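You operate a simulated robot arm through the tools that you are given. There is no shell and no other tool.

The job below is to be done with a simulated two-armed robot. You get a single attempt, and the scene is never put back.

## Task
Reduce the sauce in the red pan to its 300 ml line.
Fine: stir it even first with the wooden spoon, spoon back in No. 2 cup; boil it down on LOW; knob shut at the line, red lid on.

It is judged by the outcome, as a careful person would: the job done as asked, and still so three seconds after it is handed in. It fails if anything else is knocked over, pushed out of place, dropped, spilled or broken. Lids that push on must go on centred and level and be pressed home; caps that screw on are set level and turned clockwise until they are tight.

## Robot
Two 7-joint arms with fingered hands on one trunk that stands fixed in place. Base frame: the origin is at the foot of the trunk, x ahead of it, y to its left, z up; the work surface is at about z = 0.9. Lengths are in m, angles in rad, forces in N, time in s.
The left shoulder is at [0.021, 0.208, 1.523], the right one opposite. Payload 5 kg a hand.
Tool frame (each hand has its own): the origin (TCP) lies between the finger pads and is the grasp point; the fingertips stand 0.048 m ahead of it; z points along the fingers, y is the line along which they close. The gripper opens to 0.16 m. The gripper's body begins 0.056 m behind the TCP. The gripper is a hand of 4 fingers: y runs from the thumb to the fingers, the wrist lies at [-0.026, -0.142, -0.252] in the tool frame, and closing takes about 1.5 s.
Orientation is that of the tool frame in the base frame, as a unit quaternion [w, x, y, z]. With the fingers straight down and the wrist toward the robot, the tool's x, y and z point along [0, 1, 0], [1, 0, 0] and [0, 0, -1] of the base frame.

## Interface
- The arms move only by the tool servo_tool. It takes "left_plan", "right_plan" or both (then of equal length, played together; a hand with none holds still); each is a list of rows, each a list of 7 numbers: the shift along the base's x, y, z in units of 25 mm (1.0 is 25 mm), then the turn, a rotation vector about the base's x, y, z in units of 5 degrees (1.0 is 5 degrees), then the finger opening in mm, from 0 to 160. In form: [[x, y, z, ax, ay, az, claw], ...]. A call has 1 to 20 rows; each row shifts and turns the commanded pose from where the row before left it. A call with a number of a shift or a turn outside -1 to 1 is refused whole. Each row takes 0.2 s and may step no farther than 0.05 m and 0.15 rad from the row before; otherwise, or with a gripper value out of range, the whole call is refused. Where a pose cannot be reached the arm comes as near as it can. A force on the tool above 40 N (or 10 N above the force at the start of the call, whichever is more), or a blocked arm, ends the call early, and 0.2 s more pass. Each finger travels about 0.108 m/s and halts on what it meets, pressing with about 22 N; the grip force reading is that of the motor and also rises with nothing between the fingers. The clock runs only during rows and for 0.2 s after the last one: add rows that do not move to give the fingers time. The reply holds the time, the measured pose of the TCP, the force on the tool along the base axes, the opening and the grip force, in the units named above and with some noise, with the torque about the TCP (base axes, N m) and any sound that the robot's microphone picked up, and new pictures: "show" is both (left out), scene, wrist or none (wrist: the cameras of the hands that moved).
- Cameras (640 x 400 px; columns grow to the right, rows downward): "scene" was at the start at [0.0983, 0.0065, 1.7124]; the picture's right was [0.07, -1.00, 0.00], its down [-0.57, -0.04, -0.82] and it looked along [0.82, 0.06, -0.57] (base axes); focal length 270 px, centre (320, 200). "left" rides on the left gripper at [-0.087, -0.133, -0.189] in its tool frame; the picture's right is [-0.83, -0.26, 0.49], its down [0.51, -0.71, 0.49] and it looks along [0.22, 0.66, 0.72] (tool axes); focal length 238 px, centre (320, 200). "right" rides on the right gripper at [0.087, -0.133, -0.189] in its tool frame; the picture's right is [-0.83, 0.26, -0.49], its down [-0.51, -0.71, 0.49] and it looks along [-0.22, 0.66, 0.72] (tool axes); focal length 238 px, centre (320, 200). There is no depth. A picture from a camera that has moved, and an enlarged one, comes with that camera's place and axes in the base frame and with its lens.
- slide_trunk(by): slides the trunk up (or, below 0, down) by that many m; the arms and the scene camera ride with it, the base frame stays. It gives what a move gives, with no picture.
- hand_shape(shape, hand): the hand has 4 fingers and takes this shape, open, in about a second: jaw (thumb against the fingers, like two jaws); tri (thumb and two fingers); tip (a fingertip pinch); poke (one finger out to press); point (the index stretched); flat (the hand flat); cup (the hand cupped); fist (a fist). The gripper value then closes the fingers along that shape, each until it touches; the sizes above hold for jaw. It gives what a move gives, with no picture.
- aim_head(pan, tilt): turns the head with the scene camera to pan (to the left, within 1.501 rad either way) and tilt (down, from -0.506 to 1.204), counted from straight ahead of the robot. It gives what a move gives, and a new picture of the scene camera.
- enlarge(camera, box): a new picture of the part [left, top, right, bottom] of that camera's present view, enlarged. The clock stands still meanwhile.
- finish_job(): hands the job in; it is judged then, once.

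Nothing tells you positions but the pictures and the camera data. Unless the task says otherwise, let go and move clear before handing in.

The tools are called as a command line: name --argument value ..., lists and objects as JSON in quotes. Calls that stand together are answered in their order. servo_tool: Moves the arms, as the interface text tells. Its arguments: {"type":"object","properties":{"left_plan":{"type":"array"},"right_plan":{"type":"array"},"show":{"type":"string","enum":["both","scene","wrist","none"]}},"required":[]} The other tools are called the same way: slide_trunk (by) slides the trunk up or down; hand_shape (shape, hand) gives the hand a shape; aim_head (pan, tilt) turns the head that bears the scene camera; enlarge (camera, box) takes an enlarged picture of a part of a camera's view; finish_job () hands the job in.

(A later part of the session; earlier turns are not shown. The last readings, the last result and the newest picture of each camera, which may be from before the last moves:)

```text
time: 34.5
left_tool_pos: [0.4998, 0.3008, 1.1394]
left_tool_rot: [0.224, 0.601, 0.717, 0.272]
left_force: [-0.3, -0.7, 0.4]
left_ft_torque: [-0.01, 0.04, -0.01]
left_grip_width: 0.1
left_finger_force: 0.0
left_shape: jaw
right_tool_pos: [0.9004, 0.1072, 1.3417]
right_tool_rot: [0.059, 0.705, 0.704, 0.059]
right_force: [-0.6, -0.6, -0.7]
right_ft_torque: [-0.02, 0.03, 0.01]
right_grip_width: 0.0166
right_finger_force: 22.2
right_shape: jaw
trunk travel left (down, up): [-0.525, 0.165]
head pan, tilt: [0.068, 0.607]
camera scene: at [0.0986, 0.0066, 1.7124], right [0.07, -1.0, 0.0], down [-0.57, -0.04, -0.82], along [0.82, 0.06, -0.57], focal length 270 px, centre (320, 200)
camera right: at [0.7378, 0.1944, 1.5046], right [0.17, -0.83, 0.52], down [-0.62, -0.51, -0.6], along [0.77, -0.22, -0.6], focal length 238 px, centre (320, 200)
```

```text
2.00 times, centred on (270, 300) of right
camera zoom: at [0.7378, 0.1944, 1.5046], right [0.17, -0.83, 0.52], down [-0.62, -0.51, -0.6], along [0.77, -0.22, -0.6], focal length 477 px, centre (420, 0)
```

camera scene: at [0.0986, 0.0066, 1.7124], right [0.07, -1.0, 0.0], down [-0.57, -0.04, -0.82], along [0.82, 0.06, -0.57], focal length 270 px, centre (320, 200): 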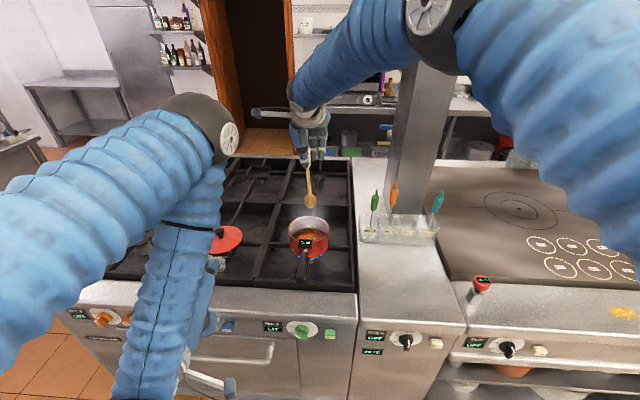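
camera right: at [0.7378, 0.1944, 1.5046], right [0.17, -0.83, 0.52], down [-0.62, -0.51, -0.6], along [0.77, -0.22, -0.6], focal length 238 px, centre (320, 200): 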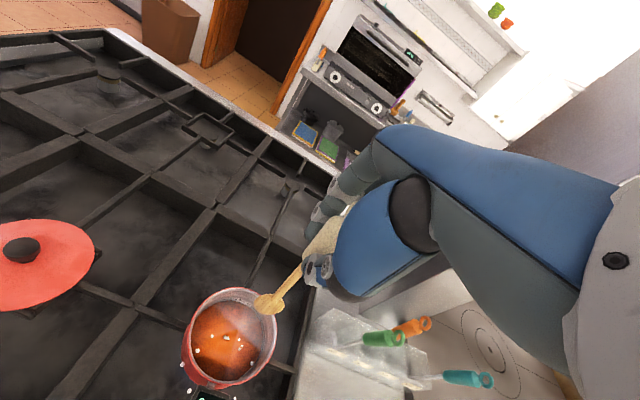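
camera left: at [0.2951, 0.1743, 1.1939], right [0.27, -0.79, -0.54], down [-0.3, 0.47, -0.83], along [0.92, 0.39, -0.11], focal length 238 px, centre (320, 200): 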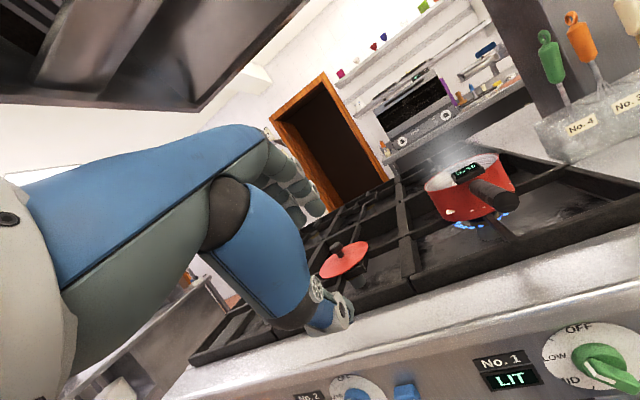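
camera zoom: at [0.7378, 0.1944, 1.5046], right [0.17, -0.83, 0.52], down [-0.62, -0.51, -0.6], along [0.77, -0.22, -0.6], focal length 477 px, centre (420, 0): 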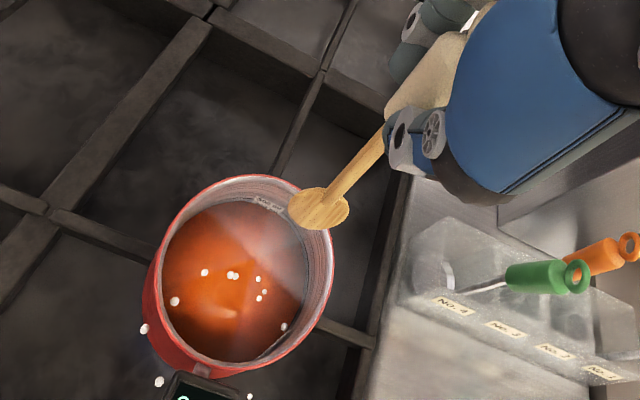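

The spoon hangs nearly vertical, its tip at about (+7, -4) mm from the grasp point. I'll carry it back in front of the rack and then forward over No. 2 cup.

servo_tool --right_plan '[[-0.3, -0.5, 0, 0, 0, 0, 0], [-0.3, -1, 0, 0, 0, 0, 0], [0, -1, 0, 0, 0, 0, 0], [0, -1, 0, 0, 0, 0, 0], [0, -1, 0, 0, 0, 0, 0], [0, -1, 0, 0, 0, 0, 0], [0, -1, 0, 0, 0, 0, 0], [0, -1, 0, 0, 0, 0, 0], [0, -1, 0, 0, 0, 0, 0], [0, -1, 0, 0, 0, 0, 0], [0, -1, 0, 0, 0, 0, 0], [0, -1, 0, 0, 0, 0, 0], [0, -1, 0, 0, 0, 0, 0], [0, -1, 0, 0, 0, 0, 0], [0, -1, 0, 0, 0, 0, 0], [0, -0.9, 0, 0, 0, 0, 0], [0.3, -0.45, 0, 0, 0, 0, 0], [1, 0, 0, 0, 0, 0, 0], [1, 0, 0, 0, 0, 0, 0], [0.8, 0, 0, 0, 0, 0, 0]]'

servo_tool --right_plan '[[0.5, 0, 0, 0, 0, 0, 0], [0.5, 0, 0, 0, 0, 0, 0], [0, 0, 0, 0, 0, 0, 0]]'

enlarge --camera "scene" --box '[370, 90, 470, 240]'

enlarge --camera "right" --box '[100, 180, 400, 400]'

enlarge --camera "left" --box '[520, 0, 640, 150]'

```text
time: 38.7
left_tool_pos: [0.4997, 0.3011, 1.1386]
left_tool_rot: [0.223, 0.601, 0.717, 0.273]
left_force: [0.9, -1.0, 0.1]
left_ft_torque: [0.01, 0.01, -0.04]
left_grip_width: 0.1002
left_finger_force: 0.1
left_shape: jaw
right_tool_pos: [0.9611, -0.289, 1.3392]
right_tool_rot: [0.057, 0.705, 0.704, 0.059]
right_force: [-0.5, -0.1, -0.9]
right_ft_torque: [0.02, 0.02, 0.0]
right_grip_width: 0.0163
right_finger_force: 21.6
right_shape: jaw
trunk travel left (down, up): [-0.525, 0.165]
head pan, tilt: [0.068, 0.607]
camera scene: at [0.0994, 0.0063, 1.7123], right [0.07, -1.0, 0.0], down [-0.57, -0.04, -0.82], along [0.82, 0.06, -0.57], focal length 270 px, centre (320, 200)
camera right: at [0.7984, -0.2016, 1.5022], right [0.17, -0.84, 0.52], down [-0.62, -0.5, -0.6], along [0.77, -0.22, -0.61], focal length 238 px, centre (320, 200)
```

scene: 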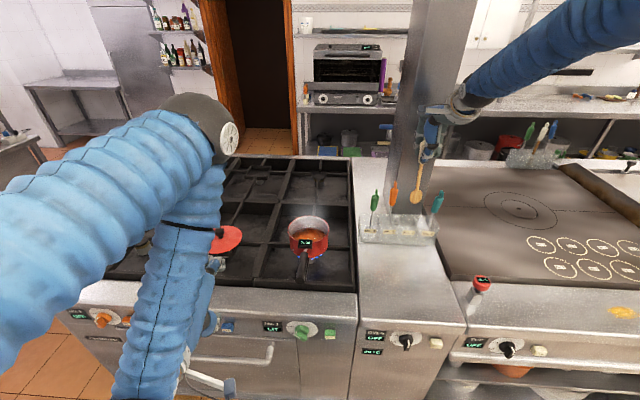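
right: 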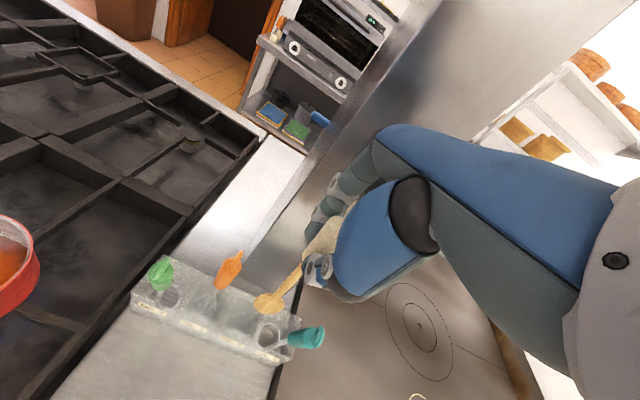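

```text
time: 39.5
left_tool_pos: [0.4979, 0.3007, 1.1396]
left_tool_rot: [0.224, 0.601, 0.718, 0.272]
left_force: [-0.9, 0.4, 0.1]
left_ft_torque: [0.01, -0.03, 0.01]
left_grip_width: 0.1
left_finger_force: 0.0
left_shape: jaw
right_tool_pos: [0.9841, -0.289, 1.3414]
right_tool_rot: [0.058, 0.705, 0.704, 0.06]
right_force: [-0.2, 0.1, -0.4]
right_ft_torque: [0.01, -0.02, -0.01]
right_grip_width: 0.0162
right_finger_force: 21.7
right_shape: jaw
trunk travel left (down, up): [-0.525, 0.165]
head pan, tilt: [0.068, 0.607]
camera scene: at [0.0973, 0.0064, 1.7125], right [0.07, -1.0, 0.0], down [-0.57, -0.04, -0.82], along [0.82, 0.06, -0.57], focal length 270 px, centre (320, 200)
camera right: at [0.8218, -0.2025, 1.505], right [0.17, -0.84, 0.52], down [-0.62, -0.5, -0.6], along [0.77, -0.22, -0.6], focal length 238 px, centre (320, 200)
```

scene: 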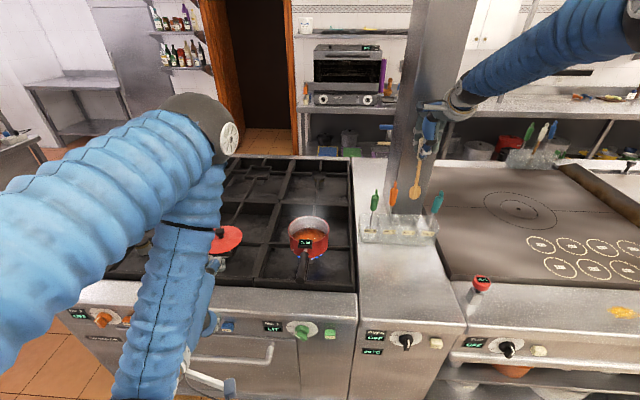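
right: 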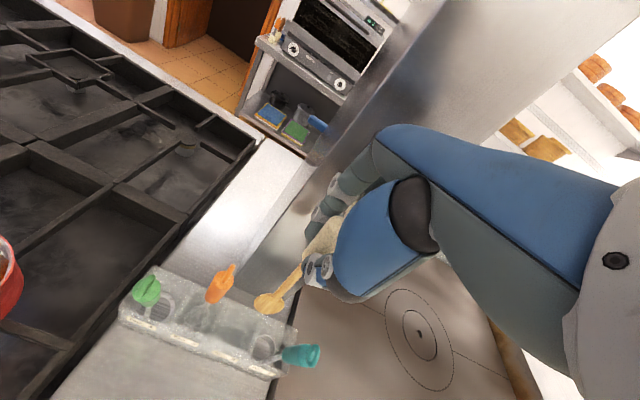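

```text
2.67 times, centred on (420, 165) of scene
camera zoom: at [0.0973, 0.0064, 1.7125], right [0.07, -1.0, 0.0], down [-0.57, -0.04, -0.82], along [0.82, 0.06, -0.57], focal length 721 px, centre (53, 293)
```

zoom: 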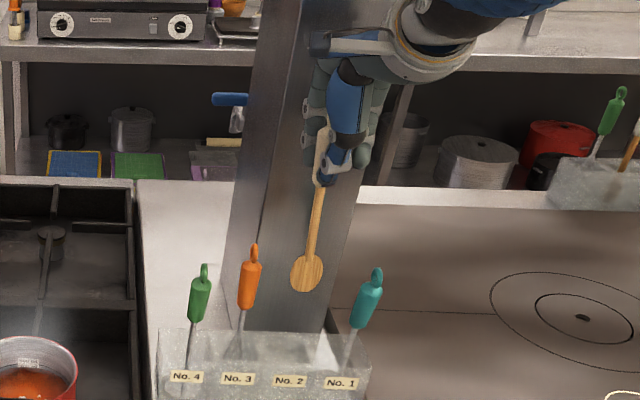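

```text
1.82 times, centred on (250, 290) of right
camera zoom: at [0.8218, -0.2025, 1.505], right [0.17, -0.84, 0.52], down [-0.62, -0.5, -0.6], along [0.77, -0.22, -0.6], focal length 433 px, centre (447, 36)
```

zoom: 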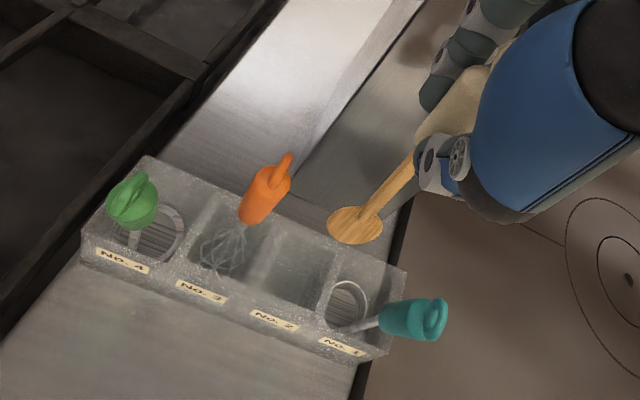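

```text
2.67 times, centred on (580, 75) of left
camera zoom: at [0.2933, 0.175, 1.194], right [0.27, -0.8, -0.54], down [-0.3, 0.47, -0.83], along [0.92, 0.39, -0.11], focal length 636 px, centre (-373, 533)
```

zoom: 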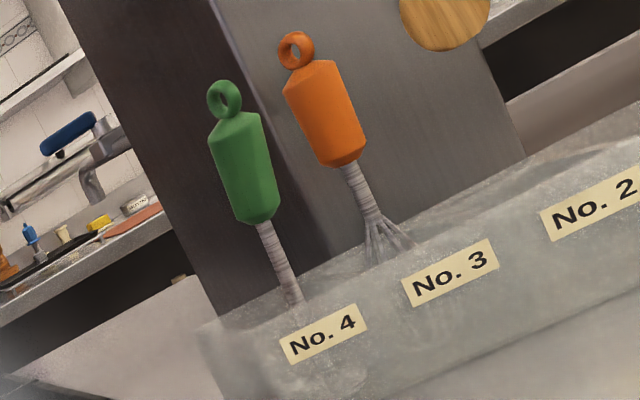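

enlarge --camera "right" --box '[180, 250, 320, 390]'

enlarge --camera "scene" --box '[385, 190, 445, 250]'

```text
2.86 times, centred on (250, 320) of right
camera zoom: at [0.8218, -0.2025, 1.505], right [0.17, -0.84, 0.52], down [-0.62, -0.5, -0.6], along [0.77, -0.22, -0.6], focal length 681 px, centre (520, -143)
```

zoom: 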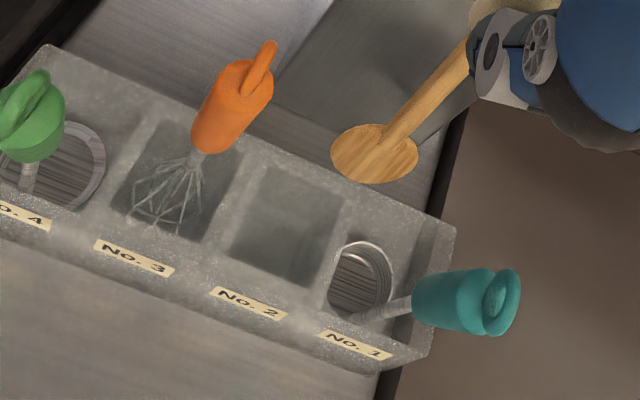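

```text
6.67 times, centred on (415, 220) of scene
camera zoom: at [0.0973, 0.0064, 1.7125], right [0.07, -1.0, 0.0], down [-0.57, -0.04, -0.82], along [0.82, 0.06, -0.57], focal length 1803 px, centre (-313, 67)
```

zoom: 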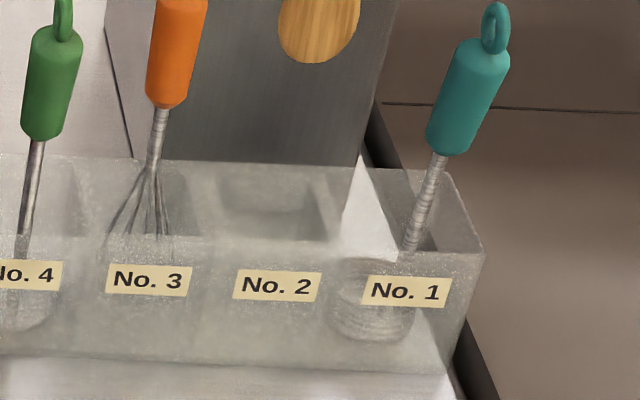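

No. 2 cup's opening is about x 0.968–1.024, y -0.265 to -0.326, centre (0.996, -0.296), and the spoon bowl is centred on it to a few mm. I'll shift 5 mm forward and lower to just above the rim to verify.

servo_tool --right_plan '[[0.2, -0.05, -0.7, 0, 0, 0, 0], [0, 0, -0.9, 0, 0, 0, 0], [0, 0, -0.9, 0, 0, 0, 0], [0, 0, -0.9, 0, 0, 0, 0], [0, 0, -0.5, 0, 0, 0, 0], [0, 0, 0, 0, 0, 0, 0]]' --show "wrist"

enlarge --camera "right" --box '[180, 250, 320, 390]'

enlarge --camera "scene" --box '[385, 190, 445, 250]'

```text
time: 40.9
left_tool_pos: [0.499, 0.3004, 1.1395]
left_tool_rot: [0.225, 0.602, 0.716, 0.273]
left_force: [-0.1, -0.2, -0.1]
left_ft_torque: [0.0, 0.0, 0.01]
left_grip_width: 0.1003
left_finger_force: 0.0
left_shape: jaw
right_tool_pos: [0.9907, -0.2899, 1.243]
right_tool_rot: [0.058, 0.705, 0.705, 0.06]
right_force: [0.1, -1.1, -0.2]
right_ft_torque: [0.01, 0.0, 0.01]
right_grip_width: 0.0163
right_finger_force: 21.4
right_shape: jaw
trunk travel left (down, up): [-0.525, 0.165]
head pan, tilt: [0.068, 0.607]
camera right: at [0.8281, -0.2027, 1.4055], right [0.17, -0.83, 0.52], down [-0.62, -0.51, -0.6], along [0.77, -0.22, -0.6], focal length 238 px, centre (320, 200)
```

right: 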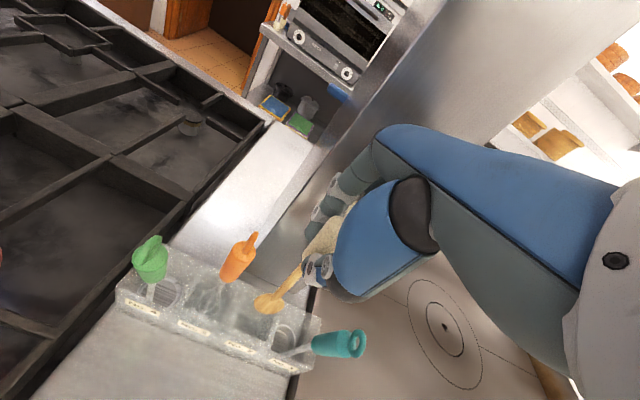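

```text
2.86 times, centred on (250, 320) of right
camera zoom: at [0.8281, -0.2027, 1.4055], right [0.17, -0.83, 0.52], down [-0.62, -0.51, -0.6], along [0.77, -0.22, -0.6], focal length 681 px, centre (520, -143)
```

zoom: 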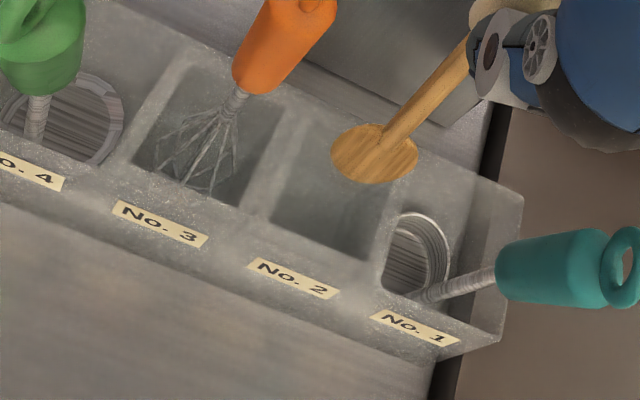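

```text
6.67 times, centred on (415, 220) of scene
camera zoom: at [0.0986, 0.0063, 1.7124], right [0.07, -1.0, 0.0], down [-0.57, -0.04, -0.82], along [0.82, 0.06, -0.57], focal length 1803 px, centre (-313, 67)
```

zoom: 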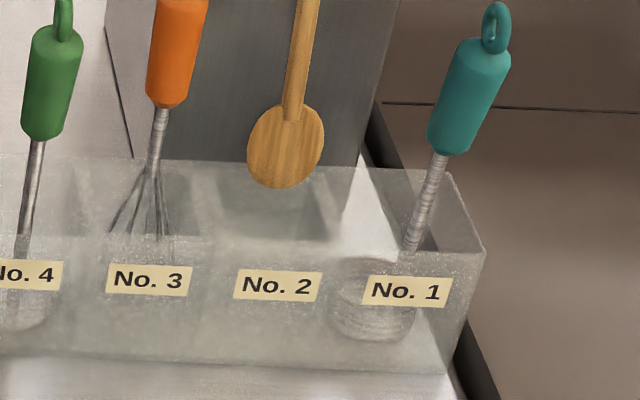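

The bowl is centred over the opening within a couple of mm. I'll lower it into the cup until it nearly touches the floor.

servo_tool --right_plan '[[0, 0, -0.6, 0, 0, 0, 0], [0, 0, -0.8, 0, 0, 0, 0], [0, 0, -0.8, 0, 0, 0, 0], [0, 0, -0.8, 0, 0, 0, 0], [0, 0, -0.6, 0, 0, 0, 0], [0, 0, -0.3, 0, 0, 0, 0], [0, 0, 0, 0, 0, 0, 0]]' --show "none"

enlarge --camera "right" --box '[180, 250, 320, 390]'

enlarge --camera "scene" --box '[370, 150, 450, 250]'

```text
time: 42.5
left_tool_pos: [0.499, 0.301, 1.1389]
left_tool_rot: [0.224, 0.602, 0.716, 0.272]
left_force: [-0.5, 0.1, 0.4]
left_ft_torque: [-0.03, -0.01, -0.02]
left_grip_width: 0.1001
left_finger_force: 0.0
left_shape: jaw
right_tool_pos: [0.9898, -0.2902, 1.1452]
right_tool_rot: [0.058, 0.704, 0.705, 0.06]
right_force: [1.3, 0.3, -0.5]
right_ft_torque: [0.02, -0.02, 0.0]
right_grip_width: 0.0163
right_finger_force: 22.0
right_shape: jaw
trunk travel left (down, up): [-0.525, 0.165]
head pan, tilt: [0.068, 0.607]
```

```text
2.86 times, centred on (250, 320) of right
camera zoom: at [0.8276, -0.2037, 1.3087], right [0.17, -0.83, 0.52], down [-0.62, -0.51, -0.6], along [0.77, -0.22, -0.6], focal length 681 px, centre (520, -143)
```

zoom: 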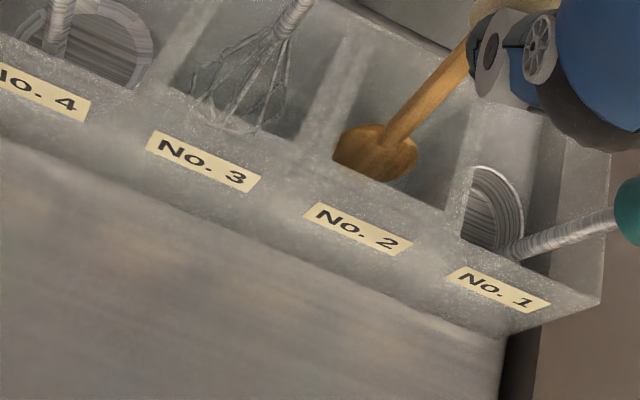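

```text
4.00 times, centred on (410, 200) of scene
camera zoom: at [0.0985, 0.0062, 1.7124], right [0.07, -1.0, 0.0], down [-0.57, -0.04, -0.82], along [0.82, 0.06, -0.57], focal length 1082 px, centre (-40, 200)
```

zoom: 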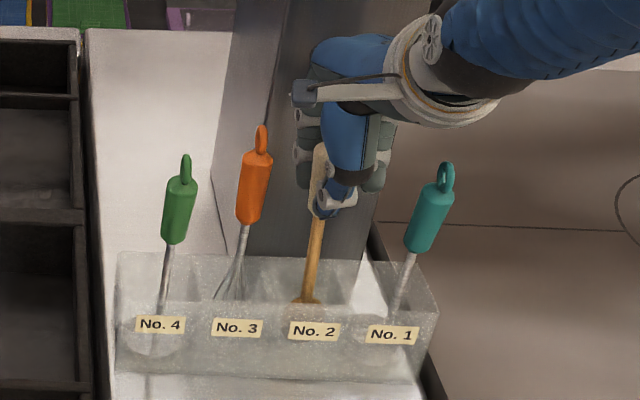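

The spoon is inside No. 2 cup with no contact force. I'll ease it down the last few mm and open the fingers.

servo_tool --right_plan '[[0, 0, -0.1, 0, 0, 0, 0], [0, 0, -0.06, 0, 0, 0, 0], [0, 0, 0, 0, 0, 0, 0]]' --show "none"

servo_tool --right_plan '[[0, 0, 0, 0, 0, 0, 25], [0, 0, 0, 0, 0, 0, 40], [0, 0, 0, 0, 0, 0, 60], [0, 0, 0, 0, 0, 0, 80], [0, 0, 0, 0, 0, 0, 80]]' --show "none"

enlarge --camera "right" --box '[180, 230, 380, 390]'

enlarge --camera "scene" --box '[370, 150, 450, 250]'

```text
time: 43.3
left_tool_pos: [0.4991, 0.3009, 1.1389]
left_tool_rot: [0.224, 0.601, 0.717, 0.273]
left_force: [-0.6, 0.2, 0.4]
left_ft_torque: [0.02, -0.01, -0.03]
left_grip_width: 0.1003
left_finger_force: 0.1
left_shape: jaw
right_tool_pos: [0.9912, -0.2896, 1.1418]
right_tool_rot: [0.059, 0.705, 0.705, 0.06]
right_force: [-0.9, -0.3, -1.4]
right_ft_torque: [-0.01, -0.01, 0.0]
right_grip_width: 0.0162
right_finger_force: 22.2
right_shape: jaw
trunk travel left (down, up): [-0.525, 0.165]
head pan, tilt: [0.068, 0.607]
```

```text
time: 44.5
left_tool_pos: [0.4987, 0.3011, 1.1389]
left_tool_rot: [0.225, 0.602, 0.716, 0.273]
left_force: [0.7, -0.3, 0.4]
left_ft_torque: [-0.02, 0.02, -0.01]
left_grip_width: 0.1
left_finger_force: 0.1
left_shape: jaw
right_tool_pos: [0.9905, -0.2899, 1.1418]
right_tool_rot: [0.058, 0.705, 0.704, 0.061]
right_force: [-0.3, -0.6, -0.2]
right_ft_torque: [0.01, -0.01, -0.01]
right_grip_width: 0.0797
right_finger_force: 0.0
right_shape: jaw
trunk travel left (down, up): [-0.525, 0.165]
head pan, tilt: [0.068, 0.607]
```

```text
2.50 times, centred on (280, 310) of right
camera zoom: at [0.8278, -0.2035, 1.305], right [0.17, -0.84, 0.52], down [-0.62, -0.51, -0.6], along [0.77, -0.22, -0.6], focal length 596 px, centre (420, -75)
```

zoom: 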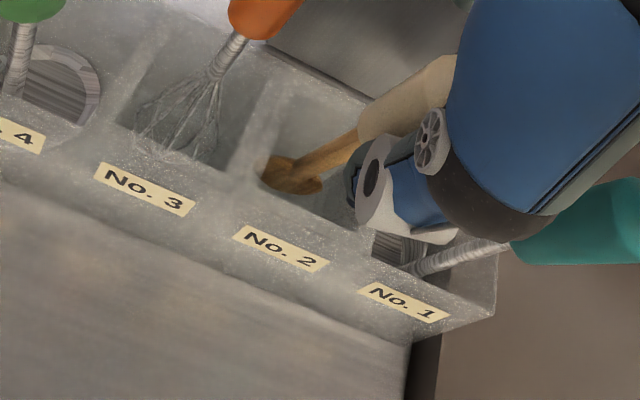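

```text
4.00 times, centred on (410, 200) of scene
camera zoom: at [0.0984, 0.0063, 1.7124], right [0.07, -1.0, 0.0], down [-0.57, -0.04, -0.82], along [0.82, 0.06, -0.57], focal length 1082 px, centre (-40, 200)
```

zoom: 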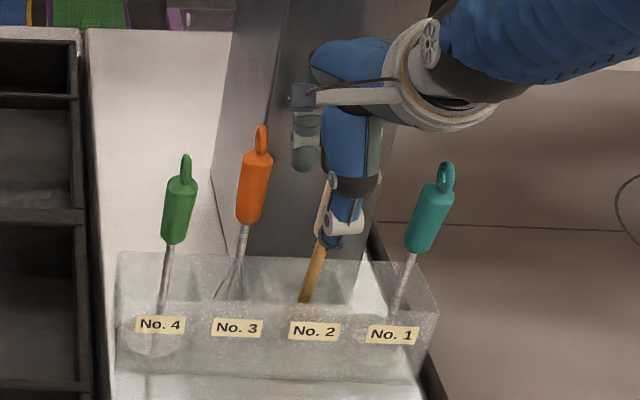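

The spoon is released and leans a little in its cup. I'll open a bit wider and lift the hand straight up, checking partway that nothing drags.

servo_tool --right_plan '[[0, 0, 0, 0, 0, 0, 105], [0, 0, 0.3, 0, 0, 0, 105], [0, 0, 0.5, 0, 0, 0, 105], [0, 0, 0.5, 0, 0, 0, 105], [0, 0, 0, 0, 0, 0, 105]]' --show "none"

enlarge --camera "scene" --box '[370, 150, 450, 250]'

enlarge --camera "right" --box '[180, 230, 380, 390]'

```text
time: 45.7
left_tool_pos: [0.4997, 0.3001, 1.1391]
left_tool_rot: [0.224, 0.601, 0.717, 0.273]
left_force: [0.0, -0.7, 0.2]
left_ft_torque: [0.01, 0.01, -0.02]
left_grip_width: 0.1001
left_finger_force: 0.1
left_shape: jaw
right_tool_pos: [0.9912, -0.2908, 1.1753]
right_tool_rot: [0.058, 0.705, 0.704, 0.06]
right_force: [0.3, 0.5, -0.5]
right_ft_torque: [-0.01, 0.01, -0.03]
right_grip_width: 0.1044
right_finger_force: 0.1
right_shape: jaw
trunk travel left (down, up): [-0.525, 0.165]
head pan, tilt: [0.068, 0.607]
```

```text
4.00 times, centred on (410, 200) of scene
camera zoom: at [0.0987, 0.0061, 1.7124], right [0.07, -1.0, 0.0], down [-0.57, -0.04, -0.82], along [0.82, 0.06, -0.57], focal length 1082 px, centre (-40, 200)
```

zoom: 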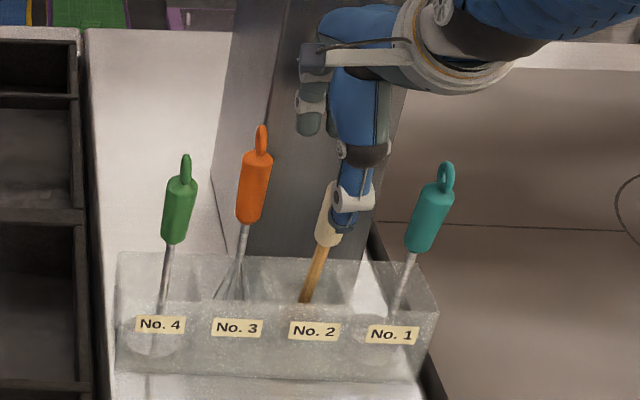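

```text
2.50 times, centred on (280, 310) of right
camera zoom: at [0.8278, -0.2043, 1.3379], right [0.17, -0.84, 0.52], down [-0.62, -0.51, -0.6], along [0.77, -0.22, -0.6], focal length 596 px, centre (420, -75)
```

zoom: 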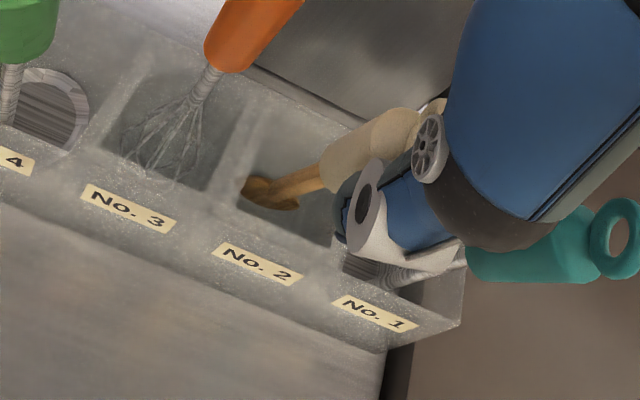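

servo_tool --right_plan '[[0, 0, 0.6, 0, 0, 0, 105], [0, 0, 0.8, 0, 0, 0, 105], [0, 0, 0.9, 0, 0, 0, 105], [0, 0, 0.9, 0, 0, 0, 105], [0, 0, 0.9, 0, 0, 0, 105], [0, 0, 0.9, 0, 0, 0, 105], [-0.5, 0, 0.9, 0, 0, 0, 105], [-0.8, 0, 0.9, 0, 0, 0, 105], [-1, 0, 0, 0, 0, 0, 105]]' --show "scene"

enlarge --camera "scene" --box '[370, 150, 450, 250]'

enlarge --camera "right" --box '[120, 200, 380, 400]'

enlarge --camera "scene" --box '[280, 210, 336, 245]'

```text
time: 47.7
left_tool_pos: [0.4974, 0.3013, 1.1397]
left_tool_rot: [0.223, 0.601, 0.718, 0.273]
left_force: [-0.5, 0.0, 0.9]
left_ft_torque: [0.02, -0.02, 0.01]
left_grip_width: 0.1002
left_finger_force: 0.0
left_shape: jaw
right_tool_pos: [0.9317, -0.2904, 1.3465]
right_tool_rot: [0.058, 0.704, 0.705, 0.06]
right_force: [0.1, -0.1, 0.3]
right_ft_torque: [-0.04, -0.04, -0.04]
right_grip_width: 0.1046
right_finger_force: 0.1
right_shape: jaw
trunk travel left (down, up): [-0.525, 0.165]
head pan, tilt: [0.068, 0.607]
camera scene: at [0.0974, 0.0062, 1.7125], right [0.07, -1.0, 0.0], down [-0.57, -0.04, -0.82], along [0.82, 0.06, -0.57], focal length 270 px, centre (320, 200)
```

scene: 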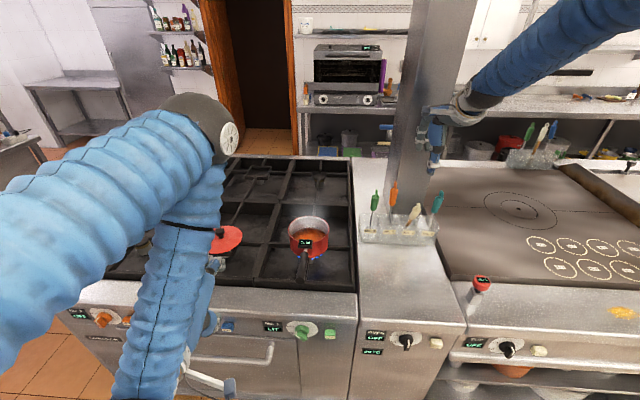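

```text
4.00 times, centred on (410, 200) of scene
camera zoom: at [0.0974, 0.0062, 1.7125], right [0.07, -1.0, 0.0], down [-0.57, -0.04, -0.82], along [0.82, 0.06, -0.57], focal length 1082 px, centre (-40, 200)
```

zoom: 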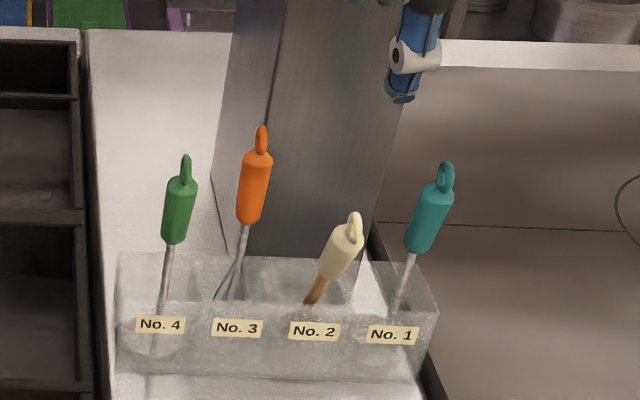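

```text
2.00 times, centred on (250, 300) of right
camera zoom: at [0.7694, -0.203, 1.5093], right [0.17, -0.84, 0.52], down [-0.62, -0.51, -0.6], along [0.77, -0.22, -0.6], focal length 477 px, centre (460, 0)
```

zoom: 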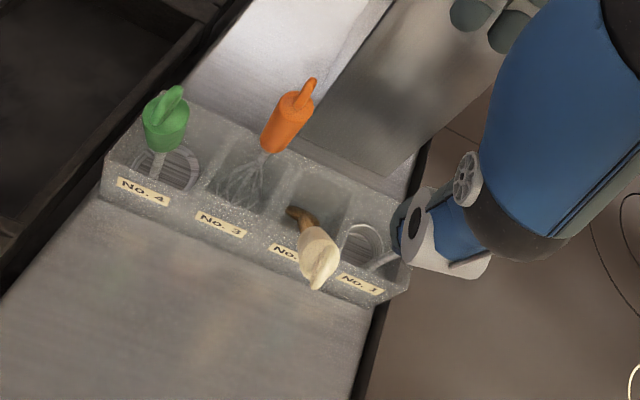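

```text
11.43 times, centred on (308, 228) of scene
camera zoom: at [0.0974, 0.0062, 1.7125], right [0.07, -1.0, 0.0], down [-0.57, -0.04, -0.82], along [0.82, 0.06, -0.57], focal length 3091 px, centre (457, -114)
```

zoom: 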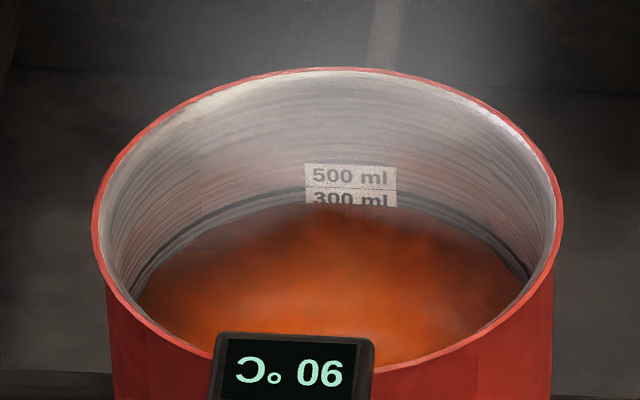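

The wooden spoon is in No. 2 cup, leaning against its front edge, and the sauce has settled even. I'll draw the right hand back and up to where its camera watches the pan, and recheck that the spoon has come to rest.

servo_tool --right_plan '[[-1, 0.3, 1, 0, 0, 0, 105], [-1, 0.3, 1, 0, 0, 0, 105], [-1, 0.3, 1, 0, 0, 0, 105], [-1, 0.3, 1, 0, 0, 0, 105], [-1, 0.3, 1, 0, 0, 0, 105], [-1, 0.3, 1, 0, 0, 0, 105], [-1, 0.3, 1, 0, 0, 0, 105]]'

enlarge --camera "scene" --box '[385, 190, 445, 250]'

enlarge --camera "right" --box '[180, 190, 340, 320]'

enlarge --camera "left" --box '[520, 60, 640, 150]'

```text
time: 49.3
left_tool_pos: [0.497, 0.3003, 1.1399]
left_tool_rot: [0.225, 0.601, 0.717, 0.272]
left_force: [-1.3, 0.0, 0.7]
left_ft_torque: [-0.02, -0.06, 0.02]
left_grip_width: 0.1003
left_finger_force: 0.0
left_shape: jaw
right_tool_pos: [0.7539, -0.2373, 1.5231]
right_tool_rot: [0.061, 0.705, 0.704, 0.059]
right_force: [-2.6, -0.4, -0.3]
right_ft_torque: [-0.04, -0.17, -0.07]
right_grip_width: 0.105
right_finger_force: 0.0
right_shape: jaw
trunk travel left (down, up): [-0.525, 0.165]
head pan, tilt: [0.068, 0.607]
camera scene: at [0.0948, 0.0072, 1.7127], right [0.07, -1.0, 0.0], down [-0.57, -0.04, -0.82], along [0.82, 0.06, -0.57], focal length 270 px, centre (320, 200)
camera right: at [0.5911, -0.15, 1.6851], right [0.17, -0.83, 0.52], down [-0.62, -0.51, -0.6], along [0.77, -0.22, -0.6], focal length 238 px, centre (320, 200)
```

scene: 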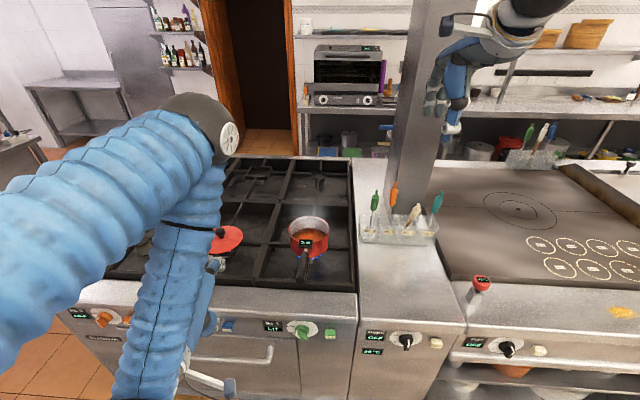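
right: 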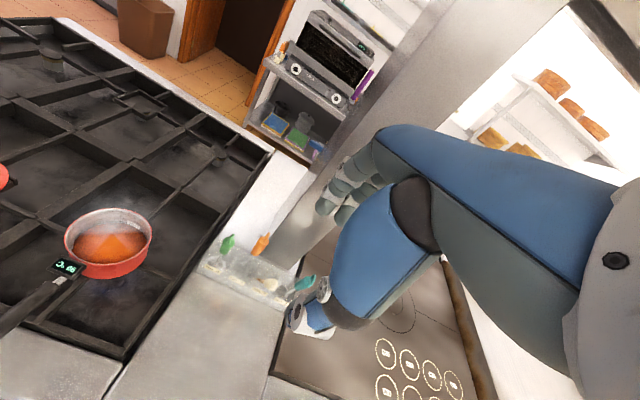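

```text
6.67 times, centred on (415, 220) of scene
camera zoom: at [0.0948, 0.0072, 1.7127], right [0.07, -1.0, 0.0], down [-0.57, -0.04, -0.82], along [0.82, 0.06, -0.57], focal length 1803 px, centre (-313, 67)
```

zoom: 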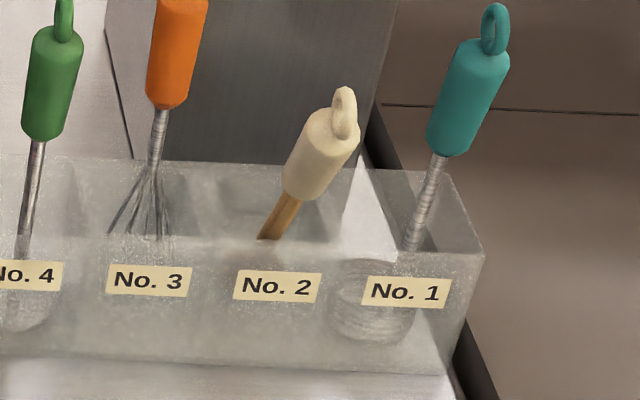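

```text
3.08 times, centred on (260, 255) of right
camera zoom: at [0.5911, -0.15, 1.6851], right [0.17, -0.83, 0.52], down [-0.62, -0.51, -0.6], along [0.77, -0.22, -0.6], focal length 733 px, centre (505, 31)
```

zoom: 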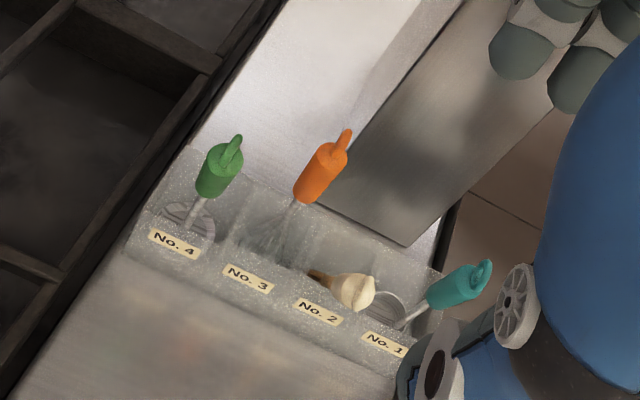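

```text
4.44 times, centred on (580, 105) of left
camera zoom: at [0.2915, 0.1756, 1.1944], right [0.27, -0.8, -0.54], down [-0.29, 0.47, -0.83], along [0.92, 0.39, -0.11], focal length 1059 px, centre (-836, 622)
```

zoom: 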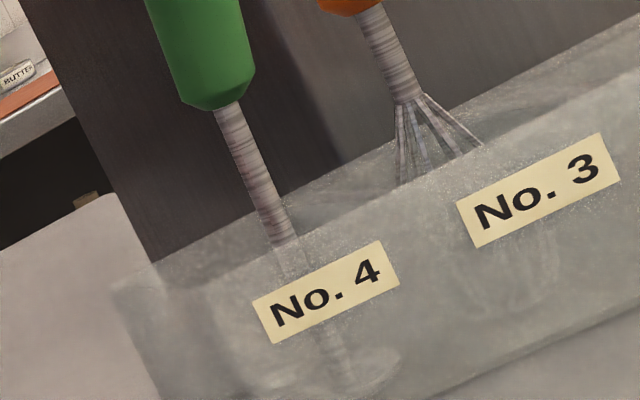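

The spoon is at rest in No. 2 cup, in the same pose as in the last two pictures. To reach the knob, which I take to be centred at about (0.62, 0.108, 0.790), I'll lower the trunk 0.2 m; both hands are clear of everything below.

slide_trunk --by -0.2

aim_head --pan 0.068 --tilt 0.607

enlarge --camera "left" --box '[0, 0, 640, 400]'

enlarge --camera "right" --box '[0, 0, 640, 400]'

```text
time: 51.5
left_tool_pos: [0.4987, 0.2996, 0.9391]
left_tool_rot: [0.224, 0.601, 0.717, 0.272]
left_force: [-0.2, 0.6, -0.5]
left_ft_torque: [-0.04, 0.02, -0.01]
left_grip_width: 0.0999
left_finger_force: 0.0
left_shape: jaw
right_tool_pos: [0.757, -0.2381, 1.322]
right_tool_rot: [0.058, 0.704, 0.705, 0.06]
right_force: [-0.2, 0.4, -0.3]
right_ft_torque: [-0.02, -0.02, 0.01]
right_grip_width: 0.1047
right_finger_force: 0.0
right_shape: jaw
trunk travel left (down, up): [-0.325, 0.365]
head pan, tilt: [0.068, 0.607]
```

```text
time: 52.1
left_tool_pos: [0.4996, 0.3003, 0.9397]
left_tool_rot: [0.224, 0.602, 0.717, 0.272]
left_force: [1.3, -0.6, -0.6]
left_ft_torque: [0.02, -0.03, 0.01]
left_grip_width: 0.1002
left_finger_force: 0.1
left_shape: jaw
right_tool_pos: [0.757, -0.2372, 1.3213]
right_tool_rot: [0.059, 0.705, 0.705, 0.06]
right_force: [-0.1, -1.3, 0.1]
right_ft_torque: [0.0, 0.04, 0.01]
right_grip_width: 0.1049
right_finger_force: 0.0
right_shape: jaw
trunk travel left (down, up): [-0.325, 0.365]
head pan, tilt: [0.068, 0.607]
camera scene: at [0.0981, 0.0064, 1.5125], right [0.07, -1.0, 0.0], down [-0.57, -0.04, -0.82], along [0.82, 0.06, -0.57], focal length 270 px, centre (320, 200)
```

scene: 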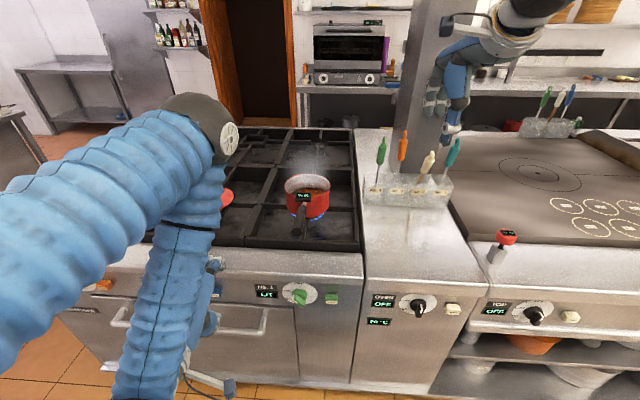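

```text
1.00 times, centred on (320, 200) of left (not enlarged: the box is as wide or as high as the picture)
camera zoom: at [0.2939, 0.175, 0.9938], right [0.27, -0.8, -0.54], down [-0.3, 0.47, -0.83], along [0.92, 0.39, -0.11], focal length 238 px, centre (320, 200)
```

zoom: 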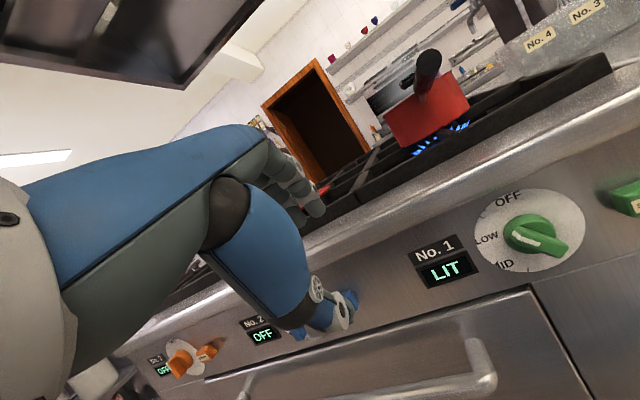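

```text
1.00 times, centred on (320, 200) of right (not enlarged: the box is as wide or as high as the picture)
camera zoom: at [0.5949, -0.1512, 1.4836], right [0.17, -0.84, 0.52], down [-0.62, -0.51, -0.6], along [0.77, -0.22, -0.6], focal length 238 px, centre (320, 200)
```

zoom: 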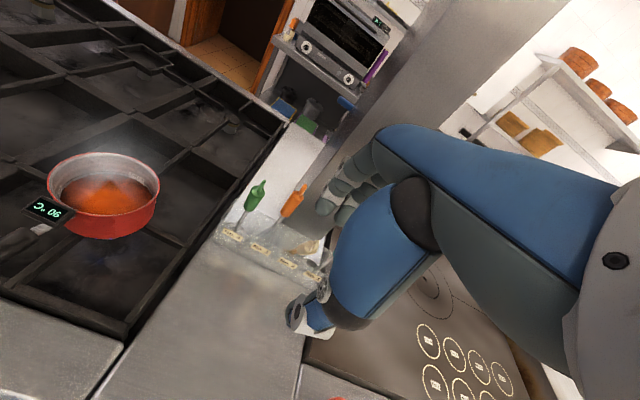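

enlarge --camera "left" --box '[464, 180, 600, 278]'

enlarge --camera "scene" --box '[270, 275, 340, 315]'

enlarge --camera "scene" --box '[380, 130, 470, 210]'

enlarge --camera "right" --box '[30, 140, 170, 240]'

```text
4.08 times, centred on (532, 229) of left
camera zoom: at [0.2939, 0.175, 0.9938], right [0.27, -0.8, -0.54], down [-0.3, 0.47, -0.83], along [0.92, 0.39, -0.11], focal length 973 px, centre (-545, 82)
```

zoom: 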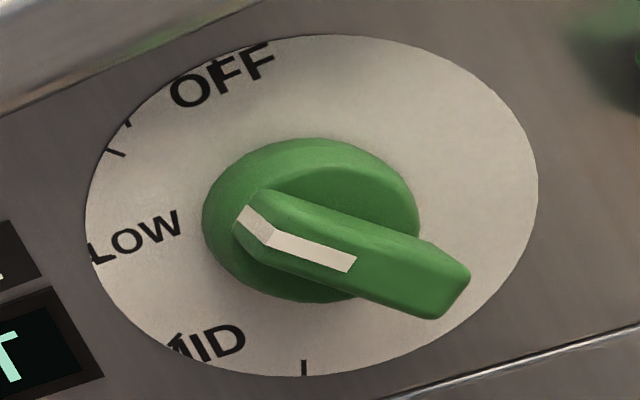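

```text
9.14 times, centred on (305, 295) of scene
camera zoom: at [0.0981, 0.0064, 1.5125], right [0.07, -1.0, 0.0], down [-0.57, -0.04, -0.82], along [0.82, 0.06, -0.57], focal length 2473 px, centre (457, -669)
```

zoom: 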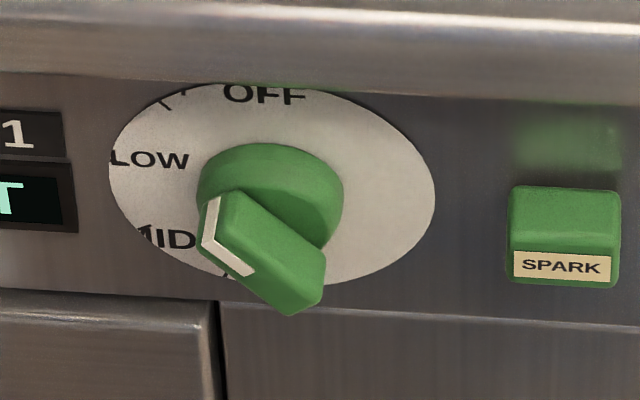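

```text
5.00 times, centred on (425, 170) of scene
camera zoom: at [0.0981, 0.0064, 1.5125], right [0.07, -1.0, 0.0], down [-0.57, -0.04, -0.82], along [0.82, 0.06, -0.57], focal length 1352 px, centre (-205, 350)
```

zoom: 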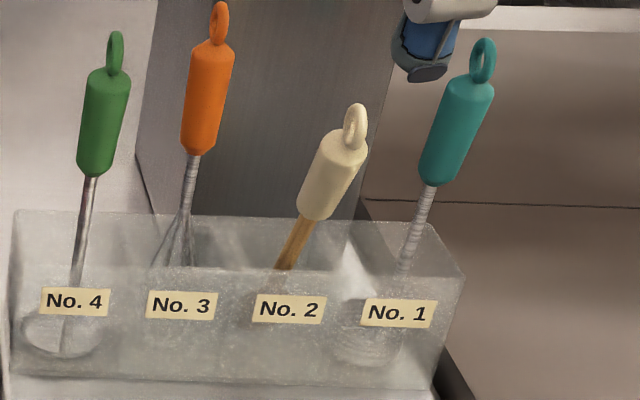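

```text
4.00 times, centred on (100, 190) of right
camera zoom: at [0.5949, -0.1512, 1.4836], right [0.17, -0.84, 0.52], down [-0.62, -0.51, -0.6], along [0.77, -0.22, -0.6], focal length 953 px, centre (1200, 240)
```

zoom: 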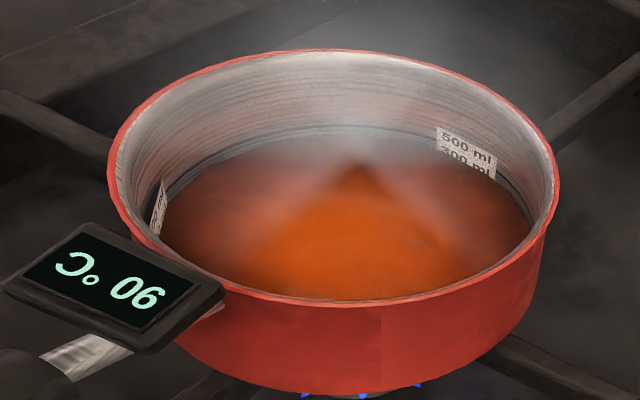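

enlarge --camera "right" --box '[120, 160, 160, 190]'

enlarge --camera "right" --box '[54, 170, 94, 200]'

enlarge --camera "scene" --box '[284, 170, 332, 200]'

```text
13.33 times, centred on (140, 175) of right
camera zoom: at [0.5949, -0.1512, 1.4836], right [0.17, -0.84, 0.52], down [-0.62, -0.51, -0.6], along [0.77, -0.22, -0.6], focal length 3178 px, centre (2720, 533)
```

zoom: 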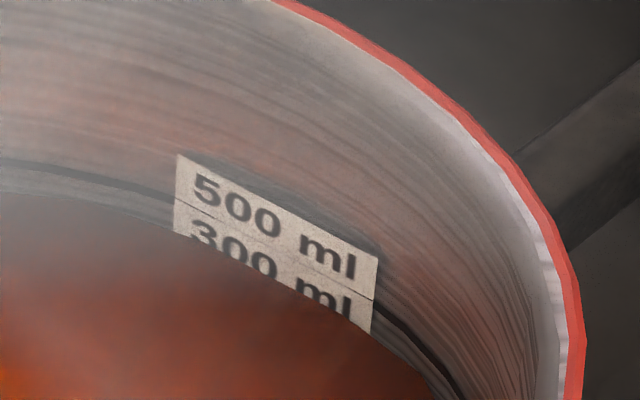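

```text
13.33 times, centred on (74, 185) of right
camera zoom: at [0.5949, -0.1512, 1.4836], right [0.17, -0.84, 0.52], down [-0.62, -0.51, -0.6], along [0.77, -0.22, -0.6], focal length 3178 px, centre (3600, 400)
```

zoom: 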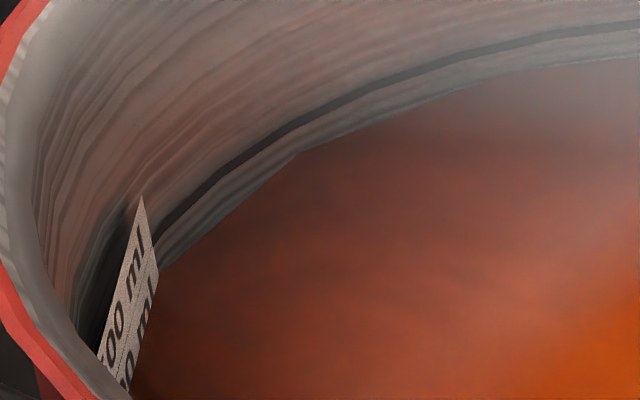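

```text
13.33 times, centred on (308, 185) of scene
camera zoom: at [0.0981, 0.0064, 1.5125], right [0.07, -1.0, 0.0], down [-0.57, -0.04, -0.82], along [0.82, 0.06, -0.57], focal length 3606 px, centre (480, 400)
```

zoom: 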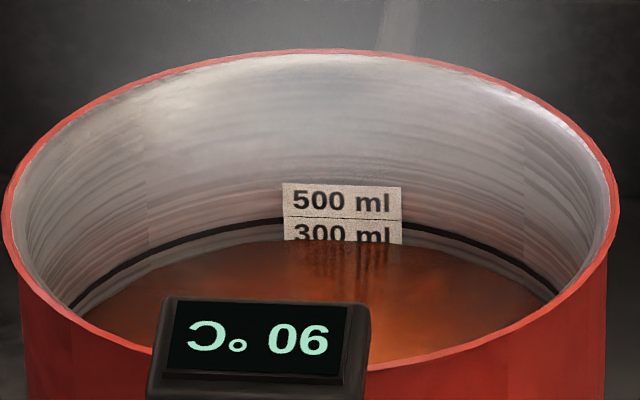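

The sauce sits below the ring of the 500 ml line, at about 70% of the "300 ml" tag, and the level has not changed. On the dial OFF is at 0°, the pointer at about 42°, LOW at about 79° and MID at about 120°. I'll swing the left hand level with fingers pointing forward, well short of the panel.

servo_tool --left_plan '[[-0.3, 0, 0, 0, 0, -0.71, 80], [-0.3, 0, 0, 0, 0, -0.71, 80], [-0.3, 0, 0, 0, 0, -0.71, 80], [0, -0.5, -0.5, 0, -0.97, 0, 80], [0, -0.5, -0.5, 0, -0.97, 0, 80], [0, -0.5, -0.5, 0, -0.97, 0, 80], [0, -0.5, -0.5, 0, -0.97, 0, 80], [0, -0.5, -0.5, 0, -0.97, 0, 80], [0, -0.5, -0.5, 0, -0.97, 0, 80], [0, -0.5, -0.5, 0, -0.97, 0, 80], [0, -0.5, -0.5, 0, -0.97, 0, 80], [0, -0.5, -0.5, 0, -0.97, 0, 80], [0, -0.5, -0.5, 0, -0.97, 0, 80]]'

```text
time: 53.8
left_tool_pos: [0.59, 0.3106, 0.9363]
left_tool_rot: [0.338, 0.594, 0.639, 0.353]
left_force: [-24.3, -0.7, 10.1]
left_ft_torque: [-0.04, 1.48, 0.03]
left_grip_width: 0.0818
left_finger_force: 0.0
left_shape: jaw
left hand out of reach, approached as far as the arm can: row 2, 3, 4, 5, 6, 7, 8
right_tool_pos: [0.7542, -0.2378, 1.3234]
right_tool_rot: [0.06, 0.704, 0.705, 0.06]
right_force: [0.7, -0.7, 0.5]
right_ft_torque: [-0.03, 0.01, -0.01]
right_grip_width: 0.1046
right_finger_force: 0.2
right_shape: jaw
trunk travel left (down, up): [-0.325, 0.365]
head pan, tilt: [0.068, 0.607]
stopped in row 8 (left hand): the force on the tool passed its limit at 85 N (the readings are from after the stop); the commanded pose is now the measured one
camera scene: at [0.094, 0.0066, 1.5128], right [0.07, -1.0, 0.0], down [-0.57, -0.04, -0.82], along [0.82, 0.06, -0.57], focal length 270 px, centre (320, 200)
camera left: at [0.3669, 0.2079, 0.9231], right [0.34, -0.82, -0.47], down [0.02, 0.5, -0.87], along [0.94, 0.28, 0.18], focal length 238 px, centre (320, 200)
```

scene: 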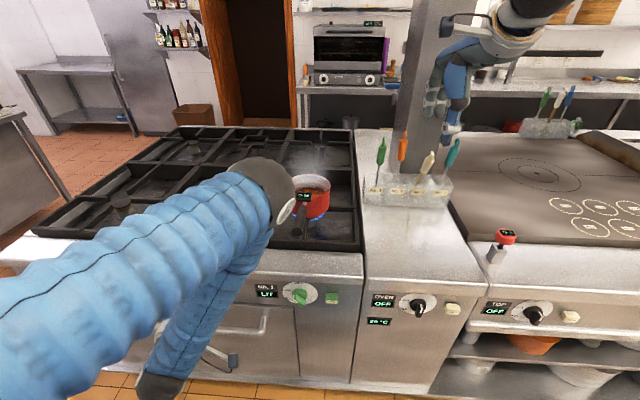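
left: 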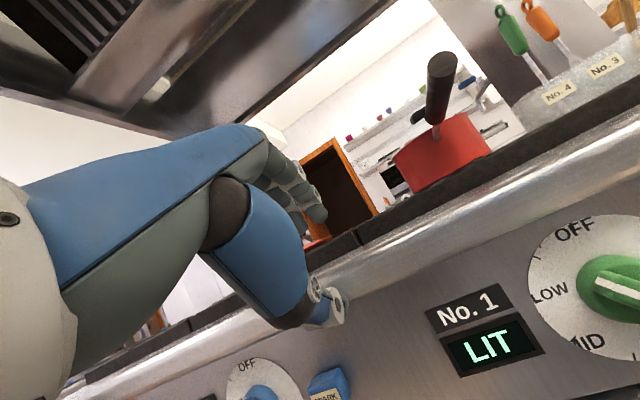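

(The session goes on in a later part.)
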